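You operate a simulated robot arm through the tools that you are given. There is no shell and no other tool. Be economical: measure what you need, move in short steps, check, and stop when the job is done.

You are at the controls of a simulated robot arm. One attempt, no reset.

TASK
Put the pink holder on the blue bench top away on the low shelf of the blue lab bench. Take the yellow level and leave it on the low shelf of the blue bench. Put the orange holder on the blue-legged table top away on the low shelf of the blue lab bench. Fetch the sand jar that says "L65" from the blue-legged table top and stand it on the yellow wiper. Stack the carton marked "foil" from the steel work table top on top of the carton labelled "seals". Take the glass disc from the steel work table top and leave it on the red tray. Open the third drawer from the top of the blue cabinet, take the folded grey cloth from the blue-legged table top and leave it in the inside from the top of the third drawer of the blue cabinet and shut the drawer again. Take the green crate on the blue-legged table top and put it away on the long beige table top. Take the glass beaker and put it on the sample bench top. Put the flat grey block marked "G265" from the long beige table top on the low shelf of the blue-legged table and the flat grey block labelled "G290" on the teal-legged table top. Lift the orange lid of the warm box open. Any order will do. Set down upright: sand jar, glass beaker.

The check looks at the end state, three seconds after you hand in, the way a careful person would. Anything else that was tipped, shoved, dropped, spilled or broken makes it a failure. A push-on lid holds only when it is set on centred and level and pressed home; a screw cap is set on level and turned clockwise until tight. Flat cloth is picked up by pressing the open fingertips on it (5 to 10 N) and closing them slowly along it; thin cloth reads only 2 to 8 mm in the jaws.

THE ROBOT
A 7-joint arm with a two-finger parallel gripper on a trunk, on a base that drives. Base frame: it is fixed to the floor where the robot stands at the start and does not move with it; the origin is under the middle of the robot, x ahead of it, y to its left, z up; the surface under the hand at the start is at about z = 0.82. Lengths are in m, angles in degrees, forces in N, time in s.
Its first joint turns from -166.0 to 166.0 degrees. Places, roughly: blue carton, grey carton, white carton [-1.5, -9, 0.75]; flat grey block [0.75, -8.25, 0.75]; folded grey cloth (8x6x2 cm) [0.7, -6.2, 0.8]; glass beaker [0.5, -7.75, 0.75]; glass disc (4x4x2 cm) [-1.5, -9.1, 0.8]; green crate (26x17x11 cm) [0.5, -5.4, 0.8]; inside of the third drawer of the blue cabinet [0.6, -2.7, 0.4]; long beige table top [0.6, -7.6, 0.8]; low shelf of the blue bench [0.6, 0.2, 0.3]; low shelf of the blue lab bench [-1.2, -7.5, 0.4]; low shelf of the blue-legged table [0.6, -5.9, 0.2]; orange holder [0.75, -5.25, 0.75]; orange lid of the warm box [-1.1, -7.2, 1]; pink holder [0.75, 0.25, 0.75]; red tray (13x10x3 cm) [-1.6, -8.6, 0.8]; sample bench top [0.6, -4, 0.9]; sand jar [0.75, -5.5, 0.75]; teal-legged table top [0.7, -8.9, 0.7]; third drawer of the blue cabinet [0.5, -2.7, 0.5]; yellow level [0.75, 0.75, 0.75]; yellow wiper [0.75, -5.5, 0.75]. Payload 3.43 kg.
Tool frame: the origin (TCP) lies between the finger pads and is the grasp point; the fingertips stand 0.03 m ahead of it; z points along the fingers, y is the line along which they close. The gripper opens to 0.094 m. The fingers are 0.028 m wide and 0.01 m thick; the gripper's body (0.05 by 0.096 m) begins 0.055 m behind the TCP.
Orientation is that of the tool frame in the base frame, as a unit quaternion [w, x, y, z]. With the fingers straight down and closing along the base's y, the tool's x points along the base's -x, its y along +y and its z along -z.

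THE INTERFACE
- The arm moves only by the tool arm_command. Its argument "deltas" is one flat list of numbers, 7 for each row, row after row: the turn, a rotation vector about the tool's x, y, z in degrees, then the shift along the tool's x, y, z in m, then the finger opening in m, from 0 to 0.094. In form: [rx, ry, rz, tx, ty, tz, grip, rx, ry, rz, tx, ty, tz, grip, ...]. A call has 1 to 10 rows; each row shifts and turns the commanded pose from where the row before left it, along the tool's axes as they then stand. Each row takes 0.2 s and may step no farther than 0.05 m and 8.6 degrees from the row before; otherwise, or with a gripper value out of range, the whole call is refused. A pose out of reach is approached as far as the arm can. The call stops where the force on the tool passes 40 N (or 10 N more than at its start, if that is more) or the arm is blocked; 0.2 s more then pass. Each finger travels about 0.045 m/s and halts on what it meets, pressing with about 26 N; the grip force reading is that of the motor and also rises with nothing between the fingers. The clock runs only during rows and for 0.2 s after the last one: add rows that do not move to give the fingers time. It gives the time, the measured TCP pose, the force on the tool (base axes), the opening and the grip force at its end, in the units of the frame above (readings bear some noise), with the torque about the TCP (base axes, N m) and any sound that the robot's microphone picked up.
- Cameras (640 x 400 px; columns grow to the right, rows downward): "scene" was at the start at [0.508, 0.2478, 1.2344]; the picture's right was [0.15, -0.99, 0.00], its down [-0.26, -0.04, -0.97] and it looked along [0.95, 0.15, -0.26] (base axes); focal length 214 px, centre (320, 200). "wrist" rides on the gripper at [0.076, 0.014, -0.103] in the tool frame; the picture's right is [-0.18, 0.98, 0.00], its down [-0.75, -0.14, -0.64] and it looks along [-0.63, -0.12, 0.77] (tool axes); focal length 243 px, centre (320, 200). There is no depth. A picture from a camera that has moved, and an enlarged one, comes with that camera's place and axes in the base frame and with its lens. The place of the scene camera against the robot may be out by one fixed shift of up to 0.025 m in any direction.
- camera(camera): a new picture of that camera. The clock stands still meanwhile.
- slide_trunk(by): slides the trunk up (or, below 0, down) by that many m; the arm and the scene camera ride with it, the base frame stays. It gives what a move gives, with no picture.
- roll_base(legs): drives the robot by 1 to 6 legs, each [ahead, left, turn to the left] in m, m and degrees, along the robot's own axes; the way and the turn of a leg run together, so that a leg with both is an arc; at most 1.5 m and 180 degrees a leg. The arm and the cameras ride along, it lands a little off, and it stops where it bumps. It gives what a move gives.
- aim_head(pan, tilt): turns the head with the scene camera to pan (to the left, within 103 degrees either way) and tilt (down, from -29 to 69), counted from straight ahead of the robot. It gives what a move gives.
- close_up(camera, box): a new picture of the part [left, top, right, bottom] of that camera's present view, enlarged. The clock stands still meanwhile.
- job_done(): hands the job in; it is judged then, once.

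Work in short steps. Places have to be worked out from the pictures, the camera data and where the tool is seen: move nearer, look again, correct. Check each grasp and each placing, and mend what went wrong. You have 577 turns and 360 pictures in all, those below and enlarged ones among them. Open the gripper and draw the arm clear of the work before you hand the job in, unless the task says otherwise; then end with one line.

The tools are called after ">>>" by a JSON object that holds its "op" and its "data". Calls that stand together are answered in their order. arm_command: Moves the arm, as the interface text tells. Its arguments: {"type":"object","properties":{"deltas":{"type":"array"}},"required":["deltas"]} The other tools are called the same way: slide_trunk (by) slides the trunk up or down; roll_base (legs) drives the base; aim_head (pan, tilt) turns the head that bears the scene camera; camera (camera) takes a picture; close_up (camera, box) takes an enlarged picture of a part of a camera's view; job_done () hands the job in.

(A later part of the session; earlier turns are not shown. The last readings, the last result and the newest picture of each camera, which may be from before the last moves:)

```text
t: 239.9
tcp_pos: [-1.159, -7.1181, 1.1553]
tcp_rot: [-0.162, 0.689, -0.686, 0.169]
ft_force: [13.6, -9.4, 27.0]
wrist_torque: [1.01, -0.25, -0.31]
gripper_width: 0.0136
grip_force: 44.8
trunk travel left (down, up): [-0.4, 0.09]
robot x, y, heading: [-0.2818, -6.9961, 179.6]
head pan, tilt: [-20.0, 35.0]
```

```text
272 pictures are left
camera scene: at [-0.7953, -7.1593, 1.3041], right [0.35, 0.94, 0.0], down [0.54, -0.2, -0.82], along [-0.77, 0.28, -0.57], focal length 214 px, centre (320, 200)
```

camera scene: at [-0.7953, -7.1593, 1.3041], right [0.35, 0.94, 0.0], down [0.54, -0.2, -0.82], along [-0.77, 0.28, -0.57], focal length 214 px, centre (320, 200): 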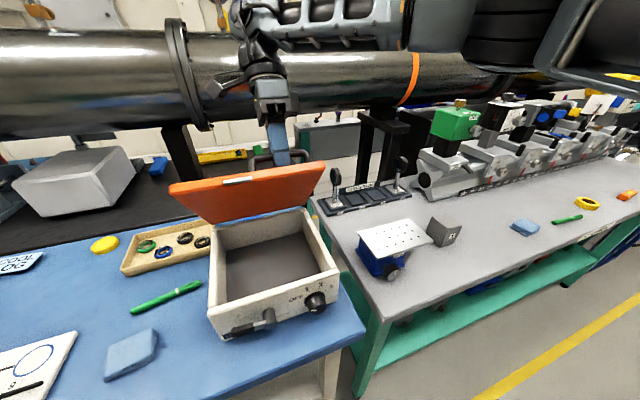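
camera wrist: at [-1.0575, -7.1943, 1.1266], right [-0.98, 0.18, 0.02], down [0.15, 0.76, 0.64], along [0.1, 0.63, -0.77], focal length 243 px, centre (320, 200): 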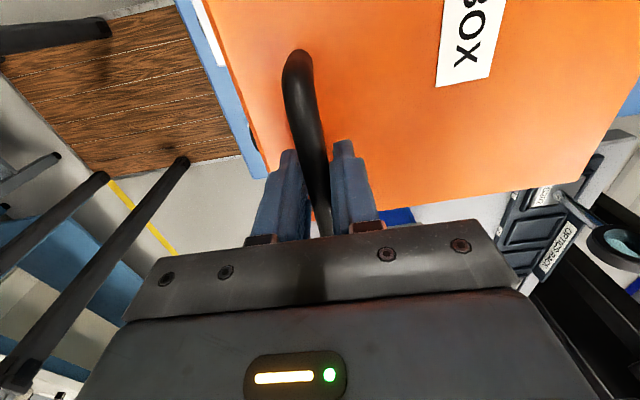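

Lid at ~55–60°. Upward push on the tool, so I relieve slightly upward and keep going back with more tilt.

>>> {"op": "arm_command", "data": {"deltas": [4, 0, 0, 0, 0.006, -0.011, 0, 4, 0, 0, 0, 0.0142, -0.0162, 0, 4, 0, 0, 0, 0.0145, -0.0146, 0]}}

>>> {"op": "camera", "data": {"camera": "scene"}}

```text
t: 240.6
tcp_pos: [-1.198, -7.124, 1.1689]
tcp_rot: [-0.205, 0.677, -0.664, 0.242]
ft_force: [0.9, 2.6, -3.2]
wrist_torque: [0.67, -0.04, -1.39]
gripper_width: 0.0141
grip_force: 44.5
out of reach, approached as far as the arm can: row 3
trunk travel left (down, up): [-0.4, 0.09]
robot x, y, heading: [-0.2847, -6.9927, 179.9]
head pan, tilt: [-20.0, 35.0]
stopped in row 3: the force on the tool passed its limit at 124 N (the readings are from after the stop); the commanded pose is now the measured one
```

```text
271 pictures are left
camera scene: at [-0.7967, -7.1589, 1.3025], right [0.35, 0.94, 0.0], down [0.54, -0.2, -0.82], along [-0.77, 0.28, -0.57], focal length 214 px, centre (320, 200)
```

scene: 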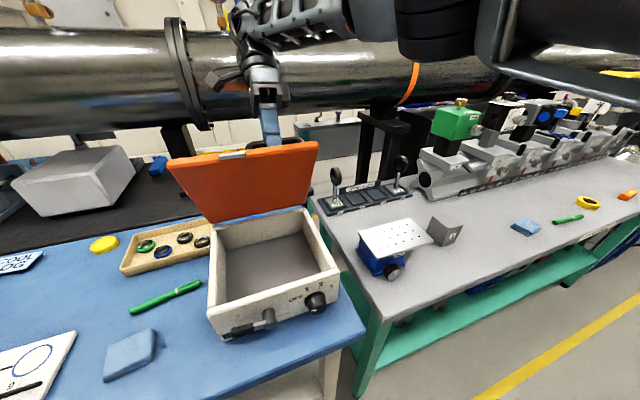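

Lid ~67° open; arm near its limit and the wrist is close to the big tube. I untilt the tool back to vertical around the bar, then use the base to push the last bit.

>>> {"op": "arm_command", "data": {"deltas": [-6, 0, 0, 0, 0, 0, 0, -6, 0, 0, 0, 0, 0, 0, -6, 0, 0, 0, 0, 0, 0, -6, 0, 0, 0, 0, 0, 0]}}

>>> {"op": "camera", "data": {"camera": "scene"}}

```text
t: 241.6
tcp_pos: [-1.1963, -7.1247, 1.1712]
tcp_rot: [-0.057, 0.706, -0.699, 0.098]
ft_force: [5.3, 12.5, 10.1]
wrist_torque: [1.01, -0.27, -1.07]
gripper_width: 0.0139
grip_force: 45.0
trunk travel left (down, up): [-0.4, 0.09]
robot x, y, heading: [-0.2832, -6.9977, 179.6]
head pan, tilt: [-20.0, 35.0]
```

```text
270 pictures are left
camera scene: at [-0.796, -7.1588, 1.3035], right [0.35, 0.94, 0.0], down [0.54, -0.2, -0.82], along [-0.77, 0.28, -0.57], focal length 214 px, centre (320, 200)
```

scene: 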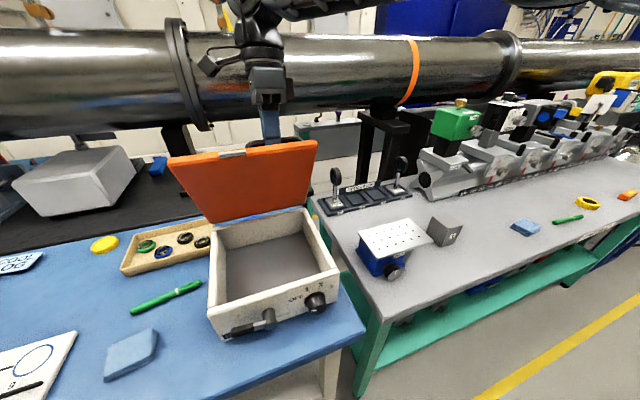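

Now move the base ahead 4 cm to swing the lid further.

>>> {"op": "roll_base", "data": {"legs": [[0.04, 0, 0]]}}

>>> {"op": "camera", "data": {"camera": "scene"}}

```text
t: 242.5
tcp_pos: [-1.237, -7.1247, 1.1715]
tcp_rot: [-0.057, 0.707, -0.699, 0.097]
ft_force: [-0.1, 7.2, 37.9]
wrist_torque: [0.31, -0.12, -1.19]
gripper_width: 0.0142
grip_force: 45.3
trunk travel left (down, up): [-0.4, 0.09]
robot x, y, heading: [-0.3188, -6.9962, 179.6]
head pan, tilt: [-20.0, 35.0]
```

```text
269 pictures are left
camera scene: at [-0.8356, -7.1584, 1.3039], right [0.35, 0.94, 0.0], down [0.54, -0.2, -0.82], along [-0.77, 0.28, -0.57], focal length 214 px, centre (320, 200)
```

scene: 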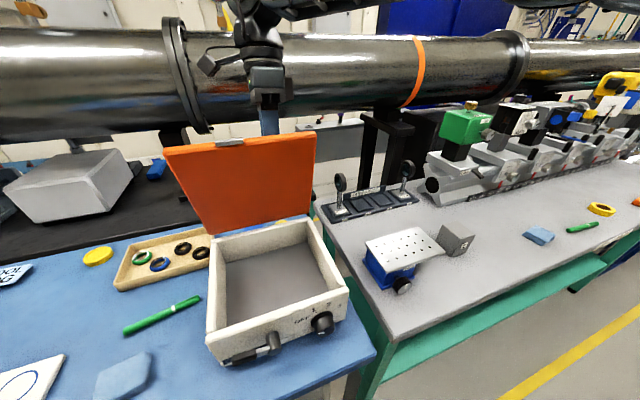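

About 80–85°. Relieve upward by 4 mm and push another 3 cm.

>>> {"op": "arm_command", "data": {"deltas": [0, 0, 0, 0, 0, -0.004, 0]}}

>>> {"op": "roll_base", "data": {"legs": [[0.035, 0, 0]]}}

>>> {"op": "camera", "data": {"camera": "scene"}}

```text
t: 242.9
tcp_pos: [-1.2392, -7.1259, 1.1715]
tcp_rot: [-0.058, 0.706, -0.699, 0.099]
ft_force: [1.7, -2.7, -16.7]
wrist_torque: [-0.38, 0.02, -1.51]
gripper_width: 0.014
grip_force: 44.9
trunk travel left (down, up): [-0.4, 0.09]
robot x, y, heading: [-0.3248, -6.9944, 179.9]
head pan, tilt: [-20.0, 35.0]
```

```text
t: 243.7
tcp_pos: [-1.273, -7.1247, 1.1742]
tcp_rot: [-0.059, 0.707, -0.698, 0.098]
ft_force: [8.1, -1.6, -36.5]
wrist_torque: [0.46, -0.02, -1.18]
gripper_width: 0.0139
grip_force: 44.8
trunk travel left (down, up): [-0.4, 0.09]
robot x, y, heading: [-0.3567, -6.9975, 179.8]
head pan, tilt: [-20.0, 35.0]
```

```text
268 pictures are left
camera scene: at [-0.8722, -7.1592, 1.3026], right [0.35, 0.94, 0.0], down [0.54, -0.2, -0.82], along [-0.77, 0.28, -0.57], focal length 214 px, centre (320, 200)
```

scene: 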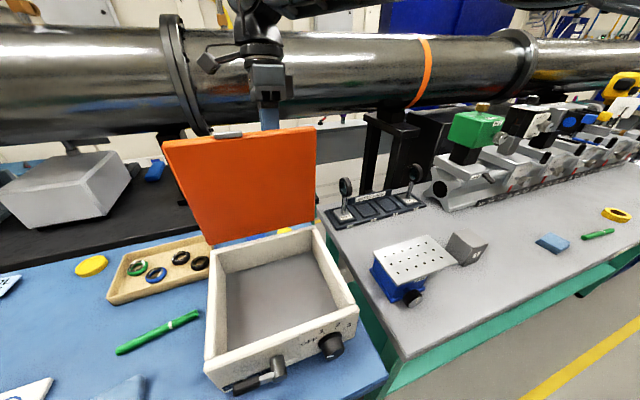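

Lid at about vertical or just past (now pulling downward). Lower slightly and push 2.5 cm more so it stays open.

>>> {"op": "arm_command", "data": {"deltas": [0, 0, 0, 0, 0, 0.004, 0]}}

>>> {"op": "roll_base", "data": {"legs": [[0.025, 0, 0]]}}

>>> {"op": "arm_command", "data": {"deltas": [0, 0, 0, 0, 0, 0.005, 0]}}

>>> {"op": "camera", "data": {"camera": "scene"}}

```text
t: 244.1
tcp_pos: [-1.2725, -7.1248, 1.1719]
tcp_rot: [-0.057, 0.706, -0.699, 0.097]
ft_force: [-4.1, 1.0, 19.1]
wrist_torque: [1.31, -0.1, -1.02]
gripper_width: 0.014
grip_force: 44.8
trunk travel left (down, up): [-0.4, 0.09]
robot x, y, heading: [-0.3611, -6.9941, 179.8]
head pan, tilt: [-20.0, 35.0]
```

```text
t: 244.9
tcp_pos: [-1.2978, -7.1254, 1.1674]
tcp_rot: [-0.06, 0.706, -0.698, 0.098]
ft_force: [8.9, 2.9, -25.0]
wrist_torque: [0.03, -0.02, -1.3]
gripper_width: 0.0137
grip_force: 44.5
trunk travel left (down, up): [-0.4, 0.09]
robot x, y, heading: [-0.385, -6.9948, 179.9]
head pan, tilt: [-20.0, 35.0]
```

```text
t: 245.3
tcp_pos: [-1.2965, -7.1274, 1.1672]
tcp_rot: [-0.057, 0.705, -0.7, 0.097]
ft_force: [-9.9, -2.0, 30.3]
wrist_torque: [0.94, -0.02, -1.11]
gripper_width: 0.0142
grip_force: 45.5
trunk travel left (down, up): [-0.4, 0.09]
robot x, y, heading: [-0.3871, -6.9958, 179.8]
head pan, tilt: [-20.0, 35.0]
```

```text
267 pictures are left
camera scene: at [-0.8959, -7.1587, 1.3043], right [0.35, 0.94, 0.0], down [0.54, -0.2, -0.82], along [-0.77, 0.28, -0.57], focal length 214 px, centre (320, 200)
```

scene: 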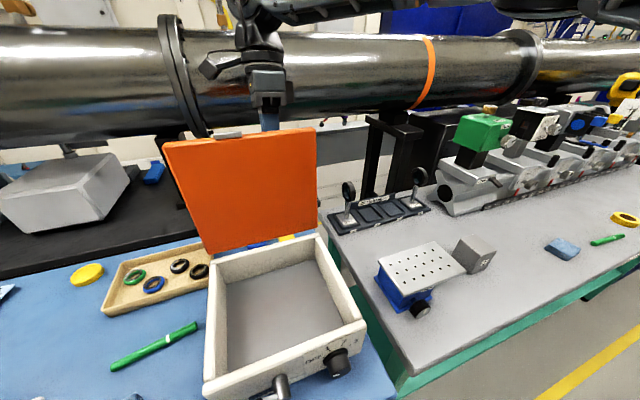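

Past vertical (~100°). Open the fingers a little and see whether the lid stays.

>>> {"op": "arm_command", "data": {"deltas": [0, 0, 0, 0, 0, -0.003, 0.02, 0, 0, 0, 0, 0, 0, 0.03, 0, 0, 0, 0, 0, 0, 0.05, 0, 0, 0, 0, 0, 0, 0.06, 0, 0, 0, 0, 0, 0, 0.06]}}

>>> {"op": "camera", "data": {"camera": "scene"}}

>>> {"op": "camera", "data": {"camera": "wrist"}}

```text
t: 246.5
tcp_pos: [-1.2955, -7.1262, 1.1656]
tcp_rot: [-0.06, 0.707, -0.698, 0.098]
ft_force: [-0.8, 1.2, -1.8]
wrist_torque: [0.04, 0.01, 0.02]
gripper_width: 0.0596
grip_force: 0.0
trunk travel left (down, up): [-0.4, 0.09]
robot x, y, heading: [-0.3821, -6.9977, 179.7]
head pan, tilt: [-20.0, 35.0]
```

```text
266 pictures are left
camera scene: at [-0.8964, -7.1588, 1.3031], right [0.35, 0.94, 0.0], down [0.54, -0.2, -0.82], along [-0.77, 0.28, -0.57], focal length 214 px, centre (320, 200)
```

scene: 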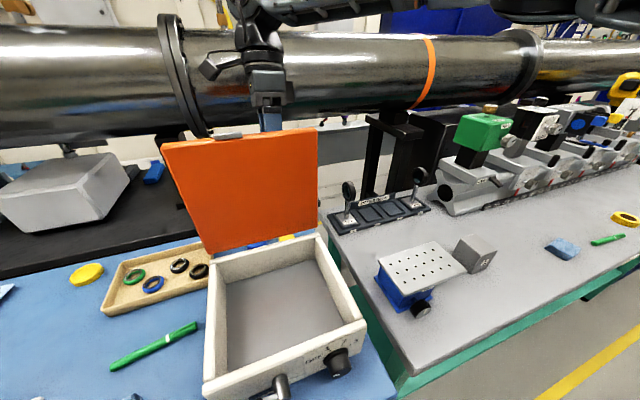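

```text
265 pictures are left
camera wrist: at [-1.3336, -7.1962, 1.2666], right [-0.96, 0.17, -0.23], down [-0.01, 0.79, 0.61], along [0.28, 0.59, -0.76], focal length 243 px, centre (320, 200)
```

wrist: 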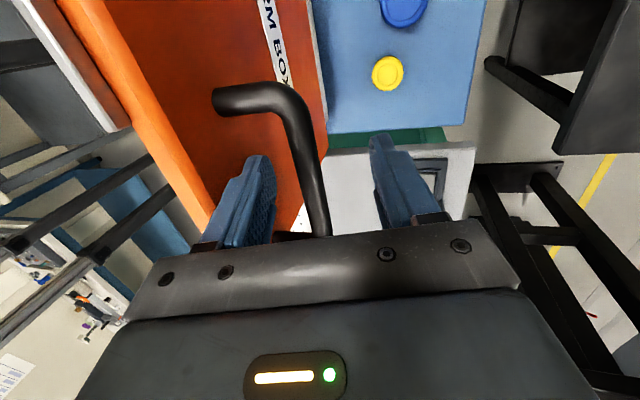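

The lid stays open by itself. Lift straight up with the trunk (9 cm) so the fingers clear the lid, then back away.

>>> {"op": "slide_trunk", "data": {"by": 0.09}}

>>> {"op": "camera", "data": {"camera": "wrist"}}

```text
t: 247.8
tcp_pos: [-1.2961, -7.1253, 1.2561]
tcp_rot: [-0.06, 0.706, -0.699, 0.099]
ft_force: [0.5, 0.1, 0.1]
wrist_torque: [0.01, 0.01, 0.01]
gripper_width: 0.0598
grip_force: 0.0
trunk travel left (down, up): [-0.49, 0.0]
robot x, y, heading: [-0.3826, -6.9965, 179.7]
head pan, tilt: [-20.0, 35.0]
```

```text
264 pictures are left
camera wrist: at [-1.3336, -7.1962, 1.3561], right [-0.96, 0.17, -0.23], down [-0.01, 0.79, 0.61], along [0.28, 0.59, -0.76], focal length 243 px, centre (320, 200)
```

wrist: 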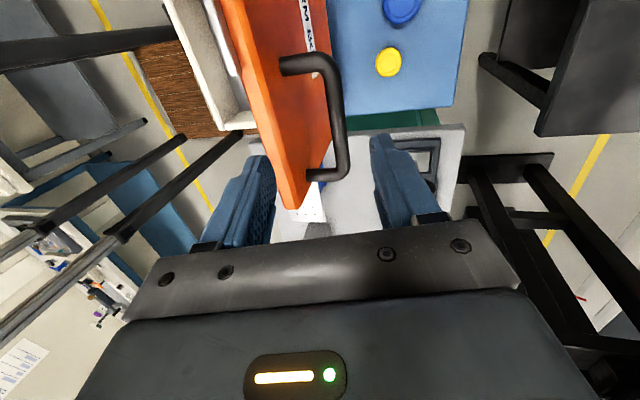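

Raise 5 cm more with the arm for clearance, then back the base away.

>>> {"op": "arm_command", "data": {"deltas": [0, 0, 0, 0, -0.0056, -0.0244, 0.06, 0, 0, 0, 0, -0.0056, -0.0244, 0.06, 0, 0, 0, 0, 0, 0, 0.06]}}

>>> {"op": "camera", "data": {"camera": "wrist"}}

```text
t: 248.6
tcp_pos: [-1.2962, -7.1232, 1.3074]
tcp_rot: [-0.06, 0.706, -0.699, 0.099]
ft_force: [0.8, 0.1, -0.2]
wrist_torque: [0.04, 0.02, 0.02]
gripper_width: 0.06
grip_force: 0.1
trunk travel left (down, up): [-0.49, 0.0]
robot x, y, heading: [-0.3824, -6.9944, 179.6]
head pan, tilt: [-20.0, 35.0]
```

```text
263 pictures are left
camera wrist: at [-1.3336, -7.1939, 1.4074], right [-0.96, 0.17, -0.23], down [-0.01, 0.79, 0.61], along [0.28, 0.59, -0.76], focal length 243 px, centre (320, 200)
```

wrist: 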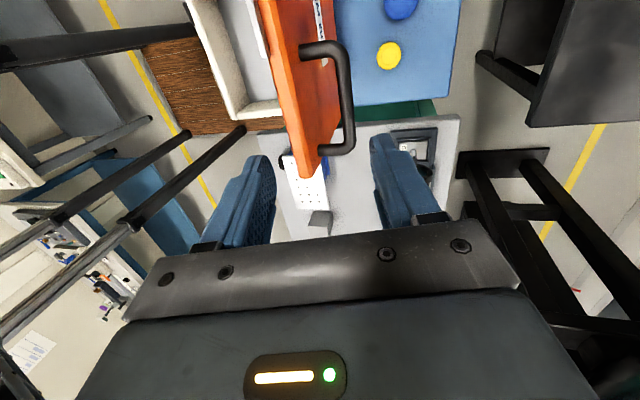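

Clear. Back away 0.2 m, retract the hand a bit, and drive toward the steel work table to look at it.

>>> {"op": "roll_base", "data": {"legs": [[-0.2, 0, 0]]}}

>>> {"op": "arm_command", "data": {"deltas": [0, 0, 0, 0, -0.04, 0, 0.094, 0, 0, 0, 0, -0.04, 0, 0.094, 0, 0, 0, 0, -0.04, 0, 0.094, 0, 0, 0, 0, -0.04, 0, 0.094, -6, 0, 0, 0, -0.03, 0.0, 0.094, -6, 0, 0, 0, 0, 0, 0.094]}}

>>> {"op": "roll_base", "data": {"legs": [[0, 0.9, 0]]}}

>>> {"op": "aim_head", "data": {"pan": 30, "tilt": 35}}

>>> {"op": "camera", "data": {"camera": "scene"}}

```text
t: 250.2
tcp_pos: [-1.0984, -7.1226, 1.3071]
tcp_rot: [-0.059, 0.706, -0.699, 0.099]
ft_force: [-1.0, 0.0, 0.2]
wrist_torque: [-0.01, -0.03, 0.0]
gripper_width: 0.0599
grip_force: 0.1
trunk travel left (down, up): [-0.49, 0.0]
robot x, y, heading: [-0.1879, -6.9974, 179.8]
head pan, tilt: [-20.0, 35.0]
```

```text
t: 251.6
tcp_pos: [-0.9125, -7.1201, 1.3496]
tcp_rot: [0.015, 0.708, -0.706, 0.025]
ft_force: [0.7, -0.1, 0.1]
wrist_torque: [0.03, 0.0, 0.0]
gripper_width: 0.0939
grip_force: 0.1
trunk travel left (down, up): [-0.49, 0.0]
robot x, y, heading: [-0.1829, -6.9958, 179.9]
head pan, tilt: [-20.0, 35.0]
```

```text
t: 256.2
tcp_pos: [-0.9121, -8.0151, 1.3496]
tcp_rot: [0.014, 0.713, -0.701, 0.025]
ft_force: [-0.8, 0.6, -0.4]
wrist_torque: [-0.01, -0.01, 0.01]
gripper_width: 0.094
grip_force: 0.0
trunk travel left (down, up): [-0.49, 0.0]
robot x, y, heading: [-0.1872, -7.8807, -179.8]
head pan, tilt: [-20.0, 35.0]
```

```text
t: 257.4
tcp_pos: [-0.912, -8.0133, 1.3488]
tcp_rot: [0.014, 0.712, -0.701, 0.026]
ft_force: [0.5, 0.3, -0.3]
wrist_torque: [0.02, -0.02, 0.0]
gripper_width: 0.0941
grip_force: 0.0
trunk travel left (down, up): [-0.49, 0.0]
robot x, y, heading: [-0.1873, -7.8817, -179.6]
head pan, tilt: [30.0, 35.0]
```

```text
262 pictures are left
camera scene: at [-0.689, -8.1254, 1.3927], right [-0.5, 0.86, 0.0], down [0.5, 0.29, -0.82], along [-0.71, -0.41, -0.57], focal length 214 px, centre (320, 200)
```

scene: 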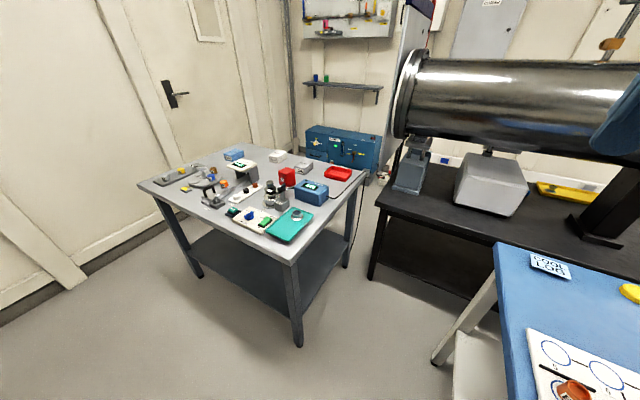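

The steel table spans x −1.05…−1.82, y −8.45…−9.46. Enlarge its top to identify items.

>>> {"op": "close_up", "data": {"camera": "scene", "box": [130, 130, 370, 260]}}

>>> {"op": "roll_base", "data": {"legs": [[0.25, 0.85, 0]]}}

>>> {"op": "aim_head", "data": {"pan": 10, "tilt": 45}}

>>> {"op": "camera", "data": {"camera": "scene"}}

```text
2.67 times, centred on (250, 195) of scene
camera zoom: at [-0.689, -8.1254, 1.3927], right [-0.5, 0.86, 0.0], down [0.5, 0.29, -0.82], along [-0.71, -0.41, -0.57], focal length 572 px, centre (507, 213)
```

zoom: 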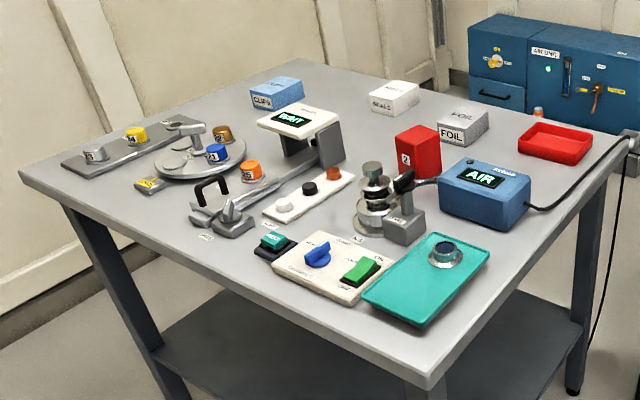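

```text
t: 262.1
tcp_pos: [-1.1446, -8.8902, 1.3493]
tcp_rot: [0.014, 0.721, -0.693, 0.026]
ft_force: [0.5, 0.3, -0.1]
wrist_torque: [-0.02, 0.01, 0.02]
gripper_width: 0.0938
grip_force: 0.1
trunk travel left (down, up): [-0.49, 0.0]
robot x, y, heading: [-0.4215, -8.7433, -178.2]
head pan, tilt: [30.0, 35.0]
```

```text
t: 263.0
tcp_pos: [-1.144, -8.8903, 1.3506]
tcp_rot: [0.013, 0.721, -0.693, 0.025]
ft_force: [0.1, -0.2, 0.1]
wrist_torque: [-0.02, 0.01, -0.04]
gripper_width: 0.0939
grip_force: 0.0
trunk travel left (down, up): [-0.49, 0.0]
robot x, y, heading: [-0.4263, -8.7369, -178.6]
head pan, tilt: [10.0, 45.0]
```

```text
260 pictures are left
camera scene: at [-0.9241, -8.9657, 1.3779], right [-0.2, 0.98, 0.0], down [0.69, 0.14, -0.71], along [-0.69, -0.14, -0.71], focal length 214 px, centre (320, 200)
```

scene: 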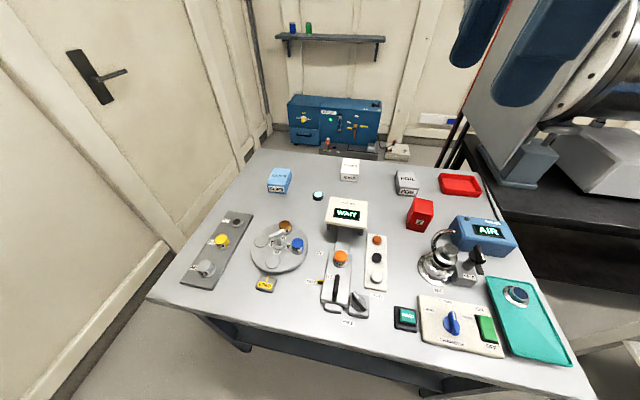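

The disc at (318,195) works out to (−1.49, −9.09), matching the glass disc. Enlarge the back row for labels.

>>> {"op": "close_up", "data": {"camera": "scene", "box": [250, 145, 490, 245]}}

```text
2.67 times, centred on (370, 195) of scene
camera zoom: at [-0.9241, -8.9657, 1.3779], right [-0.2, 0.98, 0.0], down [0.69, 0.14, -0.71], along [-0.69, -0.14, -0.71], focal length 572 px, centre (187, 213)
```

zoom: 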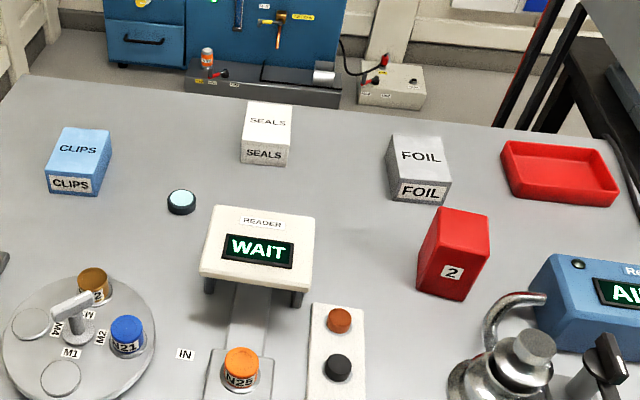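

Grey "FOIL" is at about (−1.615, −8.755), white "SEALS" at (−1.655, −8.985). I rotate the tool back (jaws along y), and drive closer so FOIL is within reach.

>>> {"op": "arm_command", "data": {"deltas": [0, 0, -8.5, 0, 0, 0, 0.094, 0, 0, -8.5, 0, 0, 0, 0.094, 0, 0, -8.5, 0, 0, 0, 0.094, 0, 0, -8.5, 0, 0, 0, 0.094, 0, 0, -8.5, 0, 0, 0, 0.094, 0, 0, -8.5, 0, 0, 0, 0.094, 0, 0, -8.5, 0, 0, 0, 0.094, 0, 0, -8.5, 0, 0, 0, 0.094, 0, 0, -8.5, 0, 0, 0, 0.094, 0, 0, -8.5, 0, 0, 0, 0.094]}}

>>> {"op": "roll_base", "data": {"legs": [[0.25, 0, -1.5]]}}

>>> {"op": "camera", "data": {"camera": "wrist"}}

>>> {"op": "camera", "data": {"camera": "scene"}}

```text
t: 265.2
tcp_pos: [-1.145, -8.8895, 1.3504]
tcp_rot: [0.028, 0.999, -0.022, 0.01]
ft_force: [0.3, 0.2, -0.8]
wrist_torque: [-0.02, 0.01, 0.02]
gripper_width: 0.094
grip_force: 0.0
trunk travel left (down, up): [-0.49, 0.0]
robot x, y, heading: [-0.4214, -8.7413, -178.6]
head pan, tilt: [10.0, 45.0]
```

```text
t: 267.0
tcp_pos: [-1.3968, -8.8743, 1.3495]
tcp_rot: [0.027, 0.999, -0.038, 0.008]
ft_force: [1.0, -0.8, 0.8]
wrist_torque: [0.01, 0.03, 0.03]
gripper_width: 0.0941
grip_force: 0.0
trunk travel left (down, up): [-0.49, 0.0]
robot x, y, heading: [-0.6736, -8.7473, -180.0]
head pan, tilt: [10.0, 45.0]
```

```text
258 pictures are left
camera wrist: at [-1.3249, -8.8887, 1.4539], right [-0.26, -0.96, 0.05], down [-0.75, 0.23, 0.62], along [-0.61, 0.12, -0.78], focal length 243 px, centre (320, 200)
```

wrist: 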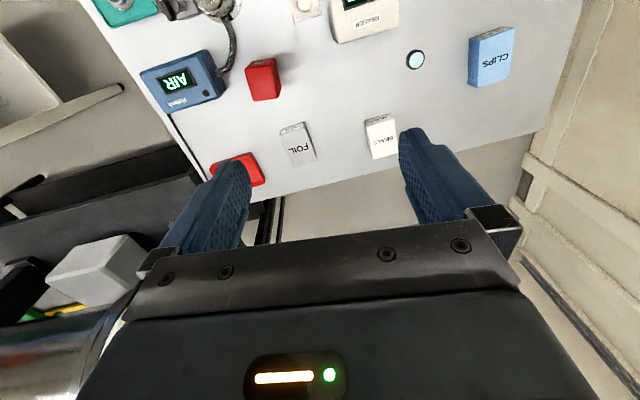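

```text
257 pictures are left
camera scene: at [-1.1789, -8.9565, 1.378], right [-0.18, 0.98, 0.0], down [0.7, 0.12, -0.71], along [-0.7, -0.12, -0.71], focal length 214 px, centre (320, 200)
```

scene: 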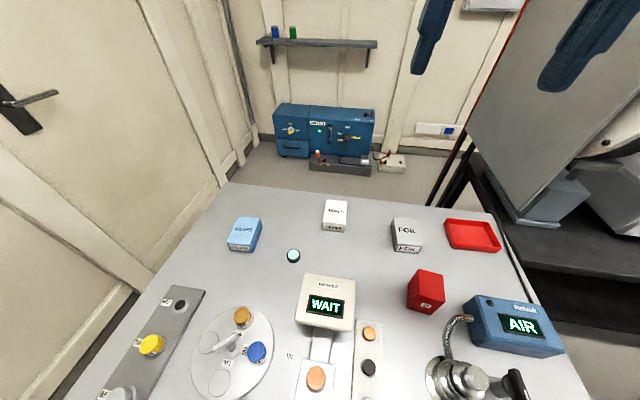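

Lower the trunk 0.19, level the tool, and move the hand above FOIL.

>>> {"op": "slide_trunk", "data": {"by": -0.19}}

>>> {"op": "arm_command", "data": {"deltas": [0, 0, 0, -0.042, -0.0147, 0.0184, 0.094, 0, 0, 0, -0.042, -0.0147, 0.0184, 0.094, 0, 0, 0, -0.042, -0.0147, 0.0184, 0.094, 0, 0, 0, -0.042, -0.0147, 0.0184, 0.094, 0, 0, 0, -0.042, -0.0147, 0.0184, 0.094, 3.1, 0, 0, 0, 0, 0, 0.094]}}

>>> {"op": "camera", "data": {"camera": "wrist"}}

```text
t: 269.1
tcp_pos: [-1.3973, -8.874, 1.1602]
tcp_rot: [0.027, 0.999, -0.038, 0.009]
ft_force: [0.0, 0.1, -0.2]
wrist_torque: [0.02, 0.0, 0.03]
gripper_width: 0.0939
grip_force: 0.1
trunk travel left (down, up): [-0.3, 0.19]
robot x, y, heading: [-0.6729, -8.7458, -180.2]
head pan, tilt: [10.0, 45.0]
```

```text
t: 270.4
tcp_pos: [-1.6014, -8.7881, 1.0597]
tcp_rot: [0.001, 0.999, -0.037, 0.009]
ft_force: [-0.1, 0.4, 0.6]
wrist_torque: [-0.03, -0.01, 0.03]
gripper_width: 0.0943
grip_force: 0.1
trunk travel left (down, up): [-0.3, 0.19]
robot x, y, heading: [-0.6696, -8.7462, -180.1]
head pan, tilt: [10.0, 45.0]
```

```text
256 pictures are left
camera wrist: at [-1.5295, -8.8084, 1.1627], right [-0.26, -0.97, 0.0], down [-0.75, 0.2, 0.63], along [-0.61, 0.16, -0.78], focal length 243 px, centre (320, 200)
```

wrist: 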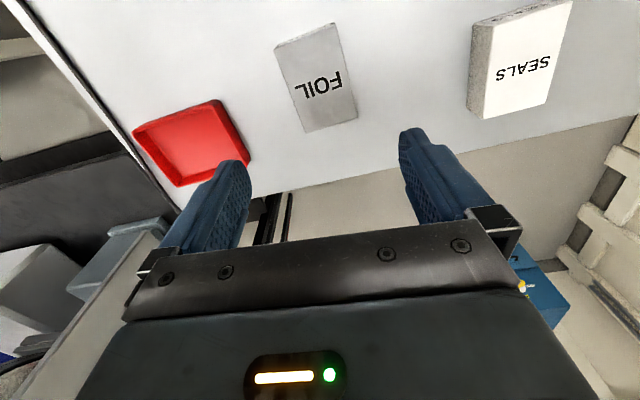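

FOIL: axis-aligned, 7 cm wide (y), 10 cm long, centre (−1.603, −8.787) — the hand is right above it. SEALS centre (−1.645, −9.018). Straighten yaw and descend partly.

>>> {"op": "arm_command", "data": {"deltas": [0, 0, -4.2, 0, 0, 0.03, 0.094, 0, 0, 0, 0, 0, 0.04, 0.094, 0, 0, 0, 0, 0, 0.04, 0.094, 0, 0, 0, 0, 0, 0.04, 0.094, 0, 0, 0, 0, 0, 0, 0.094]}}

>>> {"op": "camera", "data": {"camera": "wrist"}}

```text
t: 271.6
tcp_pos: [-1.5973, -8.7919, 0.9098]
tcp_rot: [0.001, 1.0, 0.0, 0.009]
ft_force: [0.0, -0.1, -0.4]
wrist_torque: [-0.01, -0.01, -0.02]
gripper_width: 0.0941
grip_force: 0.0
trunk travel left (down, up): [-0.3, 0.19]
robot x, y, heading: [-0.6744, -8.7463, -179.9]
head pan, tilt: [10.0, 45.0]
```

```text
255 pictures are left
camera wrist: at [-1.5237, -8.8053, 1.0128], right [-0.18, -0.98, 0.0], down [-0.77, 0.14, 0.63], along [-0.62, 0.12, -0.78], focal length 243 px, centre (320, 200)
```

wrist: 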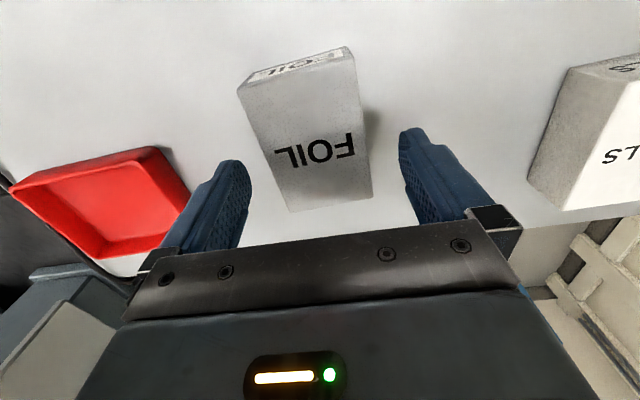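

Centred within 6 mm. Shift +y 6 mm, descend to z≈0.853, and close.

>>> {"op": "arm_command", "data": {"deltas": [0, 0, 0, -0.004, -0.006, 0.025, 0.094, 0, 0, 0, 0, 0, 0.02, 0.094, 0, 0, 0, 0, 0, 0.012, 0.094, 0, 0, 0, 0, 0, 0, 0.08, 0, 0, 0, 0, 0, 0, 0.07, 0, 0, 0, 0, 0, 0, 0.05, 0, 0, 0, 0, 0, 0, 0.05, 0, 0, 0, 0, 0, 0, 0.05]}}

>>> {"op": "camera", "data": {"camera": "wrist"}}

```text
t: 273.4
tcp_pos: [-1.6002, -8.7871, 0.8528]
tcp_rot: [0.001, 1.0, -0.001, 0.009]
ft_force: [0.1, -0.3, 0.4]
wrist_torque: [-0.02, 0.03, 0.0]
gripper_width: 0.0751
grip_force: 25.8
trunk travel left (down, up): [-0.3, 0.19]
robot x, y, heading: [-0.6695, -8.7426, -179.7]
head pan, tilt: [10.0, 45.0]
```

```text
254 pictures are left
camera wrist: at [-1.5267, -8.8015, 0.9563], right [-0.19, -0.98, 0.0], down [-0.77, 0.14, 0.63], along [-0.62, 0.12, -0.78], focal length 243 px, centre (320, 200)
```

wrist: 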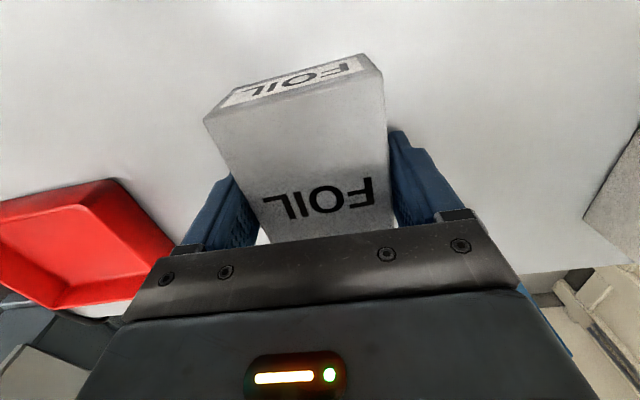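

Gripped (75 mm). Lift 11 cm, then shift the base 0.2 m left to come over SEALS, and look.

>>> {"op": "arm_command", "data": {"deltas": [0, 0, 0, 0, 0, -0.03, 0.05, 0, 0, 0, 0, 0, -0.04, 0.05, 0, 0, 0, 0, 0, -0.04, 0.05, 0, 0, 0, 0, 0, 0, 0.05]}}

>>> {"op": "roll_base", "data": {"legs": [[0.03, 0.22, 0]]}}

>>> {"op": "camera", "data": {"camera": "wrist"}}

>>> {"op": "camera", "data": {"camera": "scene"}}

```text
t: 274.4
tcp_pos: [-1.6017, -8.7881, 0.9613]
tcp_rot: [0.001, 1.0, 0.0, 0.009]
ft_force: [0.0, -0.2, -1.0]
wrist_torque: [0.02, -0.04, 0.03]
gripper_width: 0.0748
grip_force: 25.6
trunk travel left (down, up): [-0.3, 0.19]
robot x, y, heading: [-0.6736, -8.7472, -179.8]
head pan, tilt: [10.0, 45.0]
```

```text
t: 276.1
tcp_pos: [-1.6318, -9.0053, 0.9607]
tcp_rot: [0.001, 1.0, 0.0, 0.009]
ft_force: [0.5, 1.0, -1.2]
wrist_torque: [0.01, 0.02, 0.01]
gripper_width: 0.0746
grip_force: 26.2
trunk travel left (down, up): [-0.3, 0.19]
robot x, y, heading: [-0.6995, -8.9567, -180.1]
head pan, tilt: [10.0, 45.0]
```

```text
253 pictures are left
camera wrist: at [-1.5584, -9.0193, 1.0647], right [-0.18, -0.98, 0.0], down [-0.77, 0.14, 0.63], along [-0.62, 0.12, -0.78], focal length 243 px, centre (320, 200)
```

wrist: 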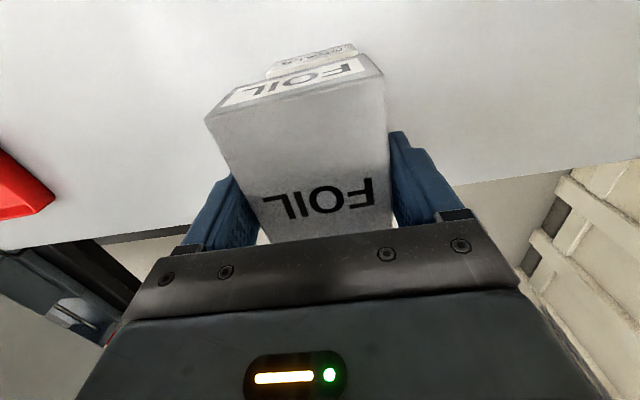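

```text
252 pictures are left
camera scene: at [-1.2086, -9.1734, 1.1879], right [-0.18, 0.98, 0.0], down [0.7, 0.13, -0.71], along [-0.7, -0.13, -0.71], focal length 214 px, centre (320, 200)
```

scene: 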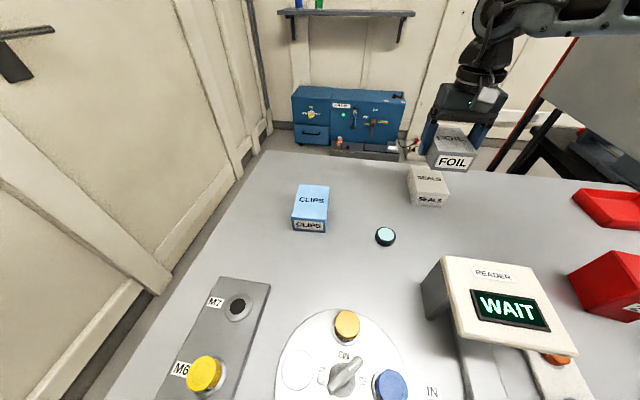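

Nearly over SEALS. Fine-adjust and lower to just above, then check the alignment from the scene camera.

>>> {"op": "arm_command", "data": {"deltas": [0, 0, 0, -0.008, 0.008, 0.02, 0.05, 0, 0, 0, 0, 0, 0.02, 0.05, 0, 0, 0, 0, 0, 0, 0.05]}}

>>> {"op": "close_up", "data": {"camera": "scene", "box": [370, 90, 530, 230]}}

>>> {"op": "camera", "data": {"camera": "wrist"}}

```text
t: 276.9
tcp_pos: [-1.6392, -9.0149, 0.9213]
tcp_rot: [0.0, 1.0, 0.0, 0.01]
ft_force: [0.2, -0.5, -0.2]
wrist_torque: [0.0, 0.01, 0.01]
gripper_width: 0.0744
grip_force: 26.0
trunk travel left (down, up): [-0.3, 0.19]
robot x, y, heading: [-0.7015, -8.9591, -179.7]
head pan, tilt: [10.0, 45.0]
```

```text
2.86 times, centred on (450, 160) of scene
camera zoom: at [-1.2086, -9.1734, 1.1879], right [-0.18, 0.98, 0.0], down [0.7, 0.13, -0.71], along [-0.7, -0.13, -0.71], focal length 613 px, centre (-51, 314)
```

zoom: 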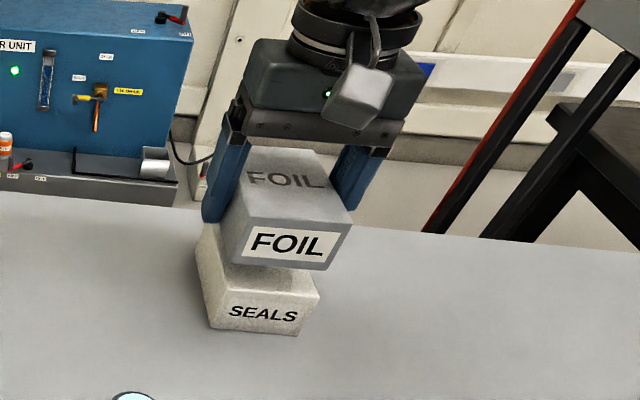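

```text
250 pictures are left
camera wrist: at [-1.5661, -9.028, 1.0254], right [-0.18, -0.98, 0.0], down [-0.77, 0.14, 0.63], along [-0.62, 0.12, -0.78], focal length 243 px, centre (320, 200)
```

wrist: 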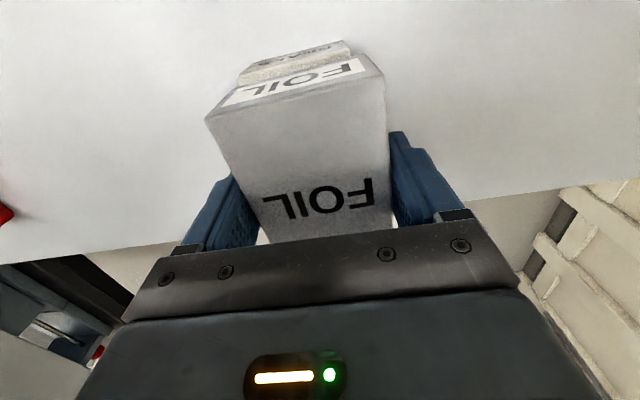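

By the scene view, FOIL's bottom front edge and SEALS' top front edge coincide within 5 mm. Lower to contact.

>>> {"op": "arm_command", "data": {"deltas": [0, 0, 0, 0, 0, 0.015, 0.05, 0, 0, 0, 0, 0, 0.004, 0.05, 0, 0, 0, 0, 0, 0.004, 0.05, 0, 0, 0, 0, 0, 0.003, 0.05, 0, 0, 0, 0, 0, 0.003, 0.05, 0, 0, 0, 0, 0, 0.003, 0.05, 0, 0, 0, 0, 0, 0, 0.05]}}

```text
t: 278.4
tcp_pos: [-1.6401, -9.0132, 0.8941]
tcp_rot: [0.001, 1.0, -0.001, 0.005]
ft_force: [2.6, -0.8, 17.1]
wrist_torque: [0.55, -0.26, -0.05]
gripper_width: 0.0742
grip_force: 25.5
trunk travel left (down, up): [-0.3, 0.19]
robot x, y, heading: [-0.7025, -8.9627, -179.7]
head pan, tilt: [10.0, 45.0]
stopped in row 7: the force on the tool passed its limit at 42 N (the readings are from after the stop); the commanded pose is now the measured one
```

Contact on SEALS. Release, rise and check.

>>> {"op": "arm_command", "data": {"deltas": [0, 0, 0, 0, 0, 0, 0.085, 0, 0, 0, 0, 0, 0, 0.094, 0, 0, 0, 0, 0, 0, 0.094, 0, 0, 0, 0, 0, -0.04, 0.094, 0, 0, 0, 0, 0, -0.04, 0.094, 0, 0, 0, 0, 0, -0.04, 0.094]}}

>>> {"op": "close_up", "data": {"camera": "scene", "box": [370, 90, 530, 230]}}

>>> {"op": "camera", "data": {"camera": "wrist"}}

```text
t: 279.8
tcp_pos: [-1.6412, -9.0137, 1.0129]
tcp_rot: [0.001, 1.0, 0.0, 0.008]
ft_force: [-0.5, 0.5, 0.8]
wrist_torque: [-0.01, -0.03, 0.03]
gripper_width: 0.0942
grip_force: 0.1
trunk travel left (down, up): [-0.3, 0.19]
robot x, y, heading: [-0.7005, -8.9612, -179.5]
head pan, tilt: [10.0, 45.0]
```

```text
2.86 times, centred on (450, 160) of scene
camera zoom: at [-1.2088, -9.1734, 1.1877], right [-0.18, 0.98, 0.0], down [0.7, 0.13, -0.71], along [-0.7, -0.13, -0.71], focal length 613 px, centre (-51, 314)
```

zoom: 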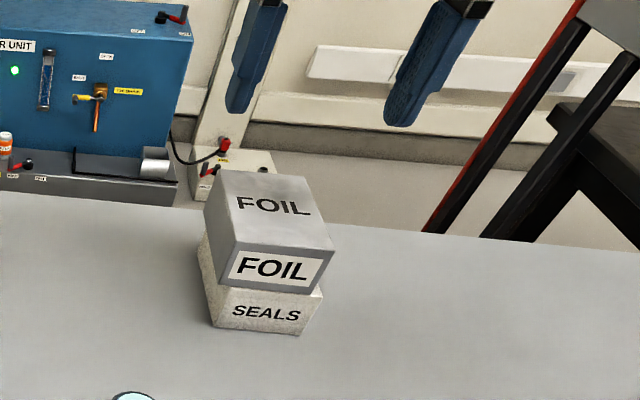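

```text
248 pictures are left
camera wrist: at [-1.5676, -9.0274, 1.1165], right [-0.18, -0.98, 0.0], down [-0.76, 0.14, 0.63], along [-0.62, 0.12, -0.78], focal length 243 px, centre (320, 200)
```

wrist: 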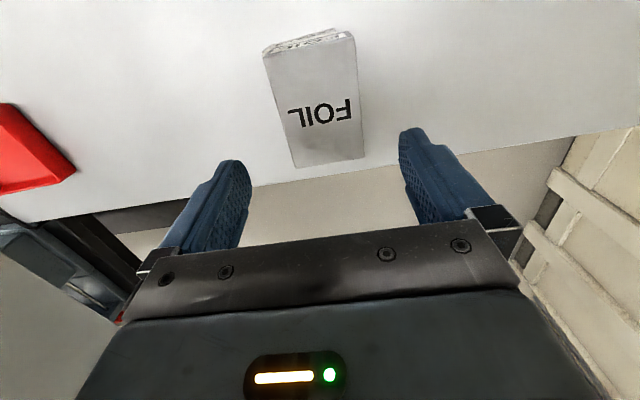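

FOIL sits neatly on SEALS. Now the glass disc near (−1.483, −9.108).

>>> {"op": "arm_command", "data": {"deltas": [0, 0, 0, 0.0395, 0.0235, 0, 0.094, 0, 0, 0, 0.0395, 0.0235, 0, 0.094, 0, 0, 0, 0.0395, 0.0235, 0, 0.094, 0, 0, 0, 0.0395, 0.0235, 0, 0.094, 0, 0, 0, 0, 0, 0.03, 0.094, 0, 0, 0, 0, 0, 0.03, 0.094, 0, 0, 0, 0, 0, 0, 0.094]}}

>>> {"op": "camera", "data": {"camera": "wrist"}}

```text
t: 281.4
tcp_pos: [-1.4822, -9.109, 0.9544]
tcp_rot: [0.001, 1.0, 0.0, 0.007]
ft_force: [-0.1, -0.5, 0.5]
wrist_torque: [-0.05, -0.02, -0.03]
gripper_width: 0.094
grip_force: 0.0
trunk travel left (down, up): [-0.3, 0.19]
robot x, y, heading: [-0.7008, -8.9608, -179.9]
head pan, tilt: [10.0, 45.0]
```

```text
247 pictures are left
camera wrist: at [-1.4086, -9.1221, 1.0582], right [-0.18, -0.98, 0.0], down [-0.76, 0.14, 0.63], along [-0.62, 0.12, -0.78], focal length 243 px, centre (320, 200)
```

wrist: 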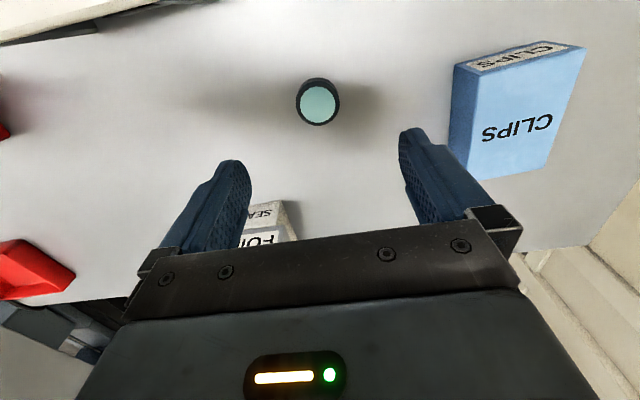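

Disc directly below the TCP. Descend to z≈0.846 and close gently.

>>> {"op": "arm_command", "data": {"deltas": [0, 0, 0, 0.002, 0, 0.04, 0.094, 0, 0, 0, 0, 0, 0.04, 0.07, 0, 0, 0, 0, 0, 0.02, 0.07, 0, 0, 0, 0, 0, 0.007, 0.07, 0, 0, 0, 0, 0, 0, 0.05, 0, 0, 0, 0, 0, 0, 0.04, 0, 0, 0, 0, 0, 0, 0.03, 0, 0, 0, 0, 0, 0, 0.025, 0, 0, 0, 0, 0, 0, 0.025]}}

>>> {"op": "camera", "data": {"camera": "wrist"}}

```text
t: 283.3
tcp_pos: [-1.4814, -9.1061, 0.8512]
tcp_rot: [0.002, 1.0, 0.0, 0.005]
ft_force: [3.8, 1.7, 16.8]
wrist_torque: [0.38, 0.12, -0.13]
gripper_width: 0.0388
grip_force: 12.2
trunk travel left (down, up): [-0.3, 0.19]
robot x, y, heading: [-0.7013, -8.9614, -179.7]
head pan, tilt: [10.0, 45.0]
stopped in row 9: the force on the tool passed its limit at 112 N (the readings are from after the stop); the commanded pose is now the measured one
```

```text
246 pictures are left
camera wrist: at [-1.4068, -9.1209, 0.9531], right [-0.19, -0.98, 0.0], down [-0.76, 0.14, 0.63], along [-0.62, 0.12, -0.77], focal length 243 px, centre (320, 200)
```

wrist: 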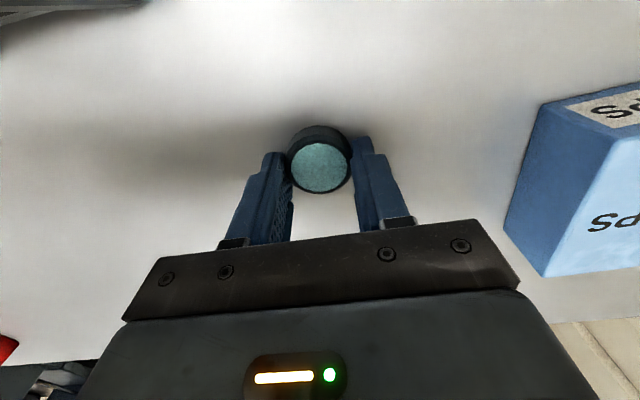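

Tips are touching the table (table z≈0.82). Rise 3 mm, finish closing, then lift.

>>> {"op": "arm_command", "data": {"deltas": [0, 0, 0, 0, 0, -0.003, 0.035, 0, 0, 0, 0, 0, 0, 0.03, 0, 0, 0, 0, 0, 0, 0.03, 0, 0, 0, 0, 0, -0.04, 0.03, 0, 0, 0, 0, 0, -0.04, 0.03, 0, 0, 0, 0, 0, -0.03, 0.03, 0, 0, 0, 0, 0, 0, 0.03]}}

>>> {"op": "camera", "data": {"camera": "wrist"}}

```text
t: 284.9
tcp_pos: [-1.4817, -9.1078, 0.9638]
tcp_rot: [0.0, 1.0, -0.001, 0.007]
ft_force: [-0.4, -0.4, -0.5]
wrist_torque: [0.01, 0.01, -0.04]
gripper_width: 0.0385
grip_force: 26.8
trunk travel left (down, up): [-0.3, 0.19]
robot x, y, heading: [-0.7028, -8.9642, -179.9]
head pan, tilt: [10.0, 45.0]
```

```text
245 pictures are left
camera wrist: at [-1.4084, -9.1216, 1.067], right [-0.19, -0.98, 0.0], down [-0.76, 0.14, 0.63], along [-0.62, 0.12, -0.77], focal length 243 px, centre (320, 200)
```

wrist: 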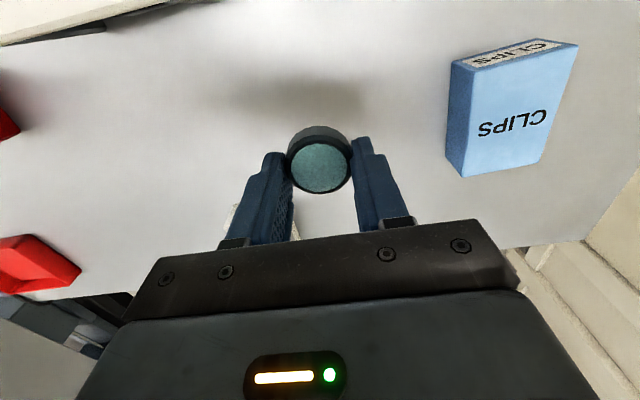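

Disc held. Raise a bit and shift the base 0.45 m to the right toward the red tray.

>>> {"op": "arm_command", "data": {"deltas": [0, 0, 0, 0, 0, -0.04, 0.03, 0, 0, 0, 0, 0, -0.03, 0.03]}}

>>> {"op": "roll_base", "data": {"legs": [[0, -0.47, 0]]}}

>>> {"op": "camera", "data": {"camera": "wrist"}}

>>> {"op": "camera", "data": {"camera": "scene"}}

```text
t: 285.5
tcp_pos: [-1.4824, -9.1059, 1.0343]
tcp_rot: [0.0, 1.0, -0.001, 0.006]
ft_force: [0.5, 0.2, -0.7]
wrist_torque: [0.01, 0.02, 0.01]
gripper_width: 0.0386
grip_force: 25.7
trunk travel left (down, up): [-0.3, 0.19]
robot x, y, heading: [-0.6982, -8.9619, -179.7]
head pan, tilt: [10.0, 45.0]
```

```text
t: 287.0
tcp_pos: [-1.4777, -8.9782, 1.0338]
tcp_rot: [-0.001, 1.0, 0.003, 0.007]
ft_force: [-0.1, -1.2, -0.8]
wrist_torque: [0.02, -0.03, -0.02]
gripper_width: 0.0383
grip_force: 26.2
trunk travel left (down, up): [-0.3, 0.19]
robot x, y, heading: [-0.6997, -8.8219, -178.9]
head pan, tilt: [10.0, 45.0]
stopped in leg 1: the robot was blocked; the commanded pose is now the measured one
```

```text
244 pictures are left
camera wrist: at [-1.4034, -8.9917, 1.1365], right [-0.18, -0.98, 0.0], down [-0.76, 0.14, 0.63], along [-0.62, 0.12, -0.77], focal length 243 px, centre (320, 200)
```

wrist: 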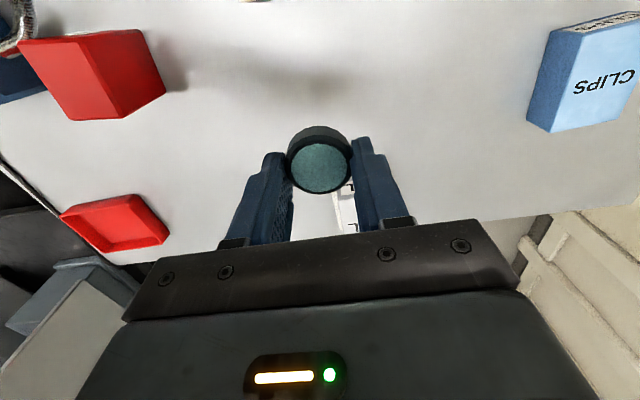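

```text
243 pictures are left
camera scene: at [-1.2006, -9.0433, 1.1879], right [-0.19, 0.98, 0.0], down [0.69, 0.14, -0.71], along [-0.69, -0.14, -0.71], focal length 214 px, centre (320, 200)
```

scene: 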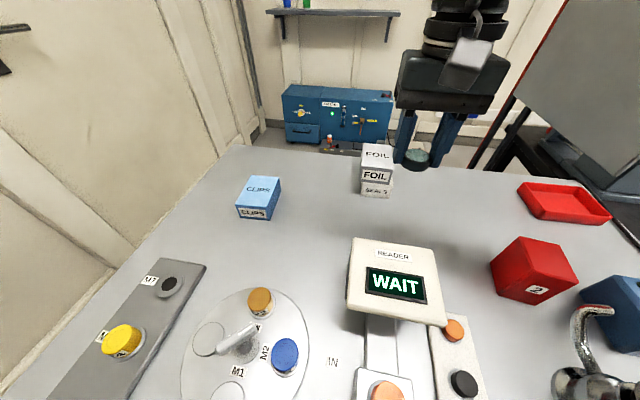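

The base rubs the table; back off 4 cm and continue right.

>>> {"op": "roll_base", "data": {"legs": [[-0.04, 0, 0], [0, -0.22, -1]]}}

>>> {"op": "camera", "data": {"camera": "wrist"}}

```text
t: 289.1
tcp_pos: [-1.4418, -8.7432, 1.034]
tcp_rot: [0.0, 1.0, -0.005, 0.006]
ft_force: [0.3, 1.1, -0.6]
wrist_torque: [-0.01, -0.01, 0.0]
gripper_width: 0.0385
grip_force: 25.7
trunk travel left (down, up): [-0.3, 0.19]
robot x, y, heading: [-0.6607, -8.5978, -179.9]
head pan, tilt: [10.0, 45.0]
```

```text
242 pictures are left
camera wrist: at [-1.3686, -8.7585, 1.1364], right [-0.19, -0.98, 0.0], down [-0.76, 0.15, 0.63], along [-0.62, 0.12, -0.77], focal length 243 px, centre (320, 200)
```

wrist: 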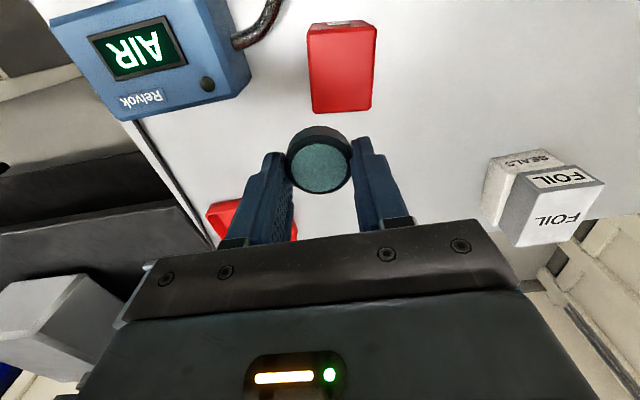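

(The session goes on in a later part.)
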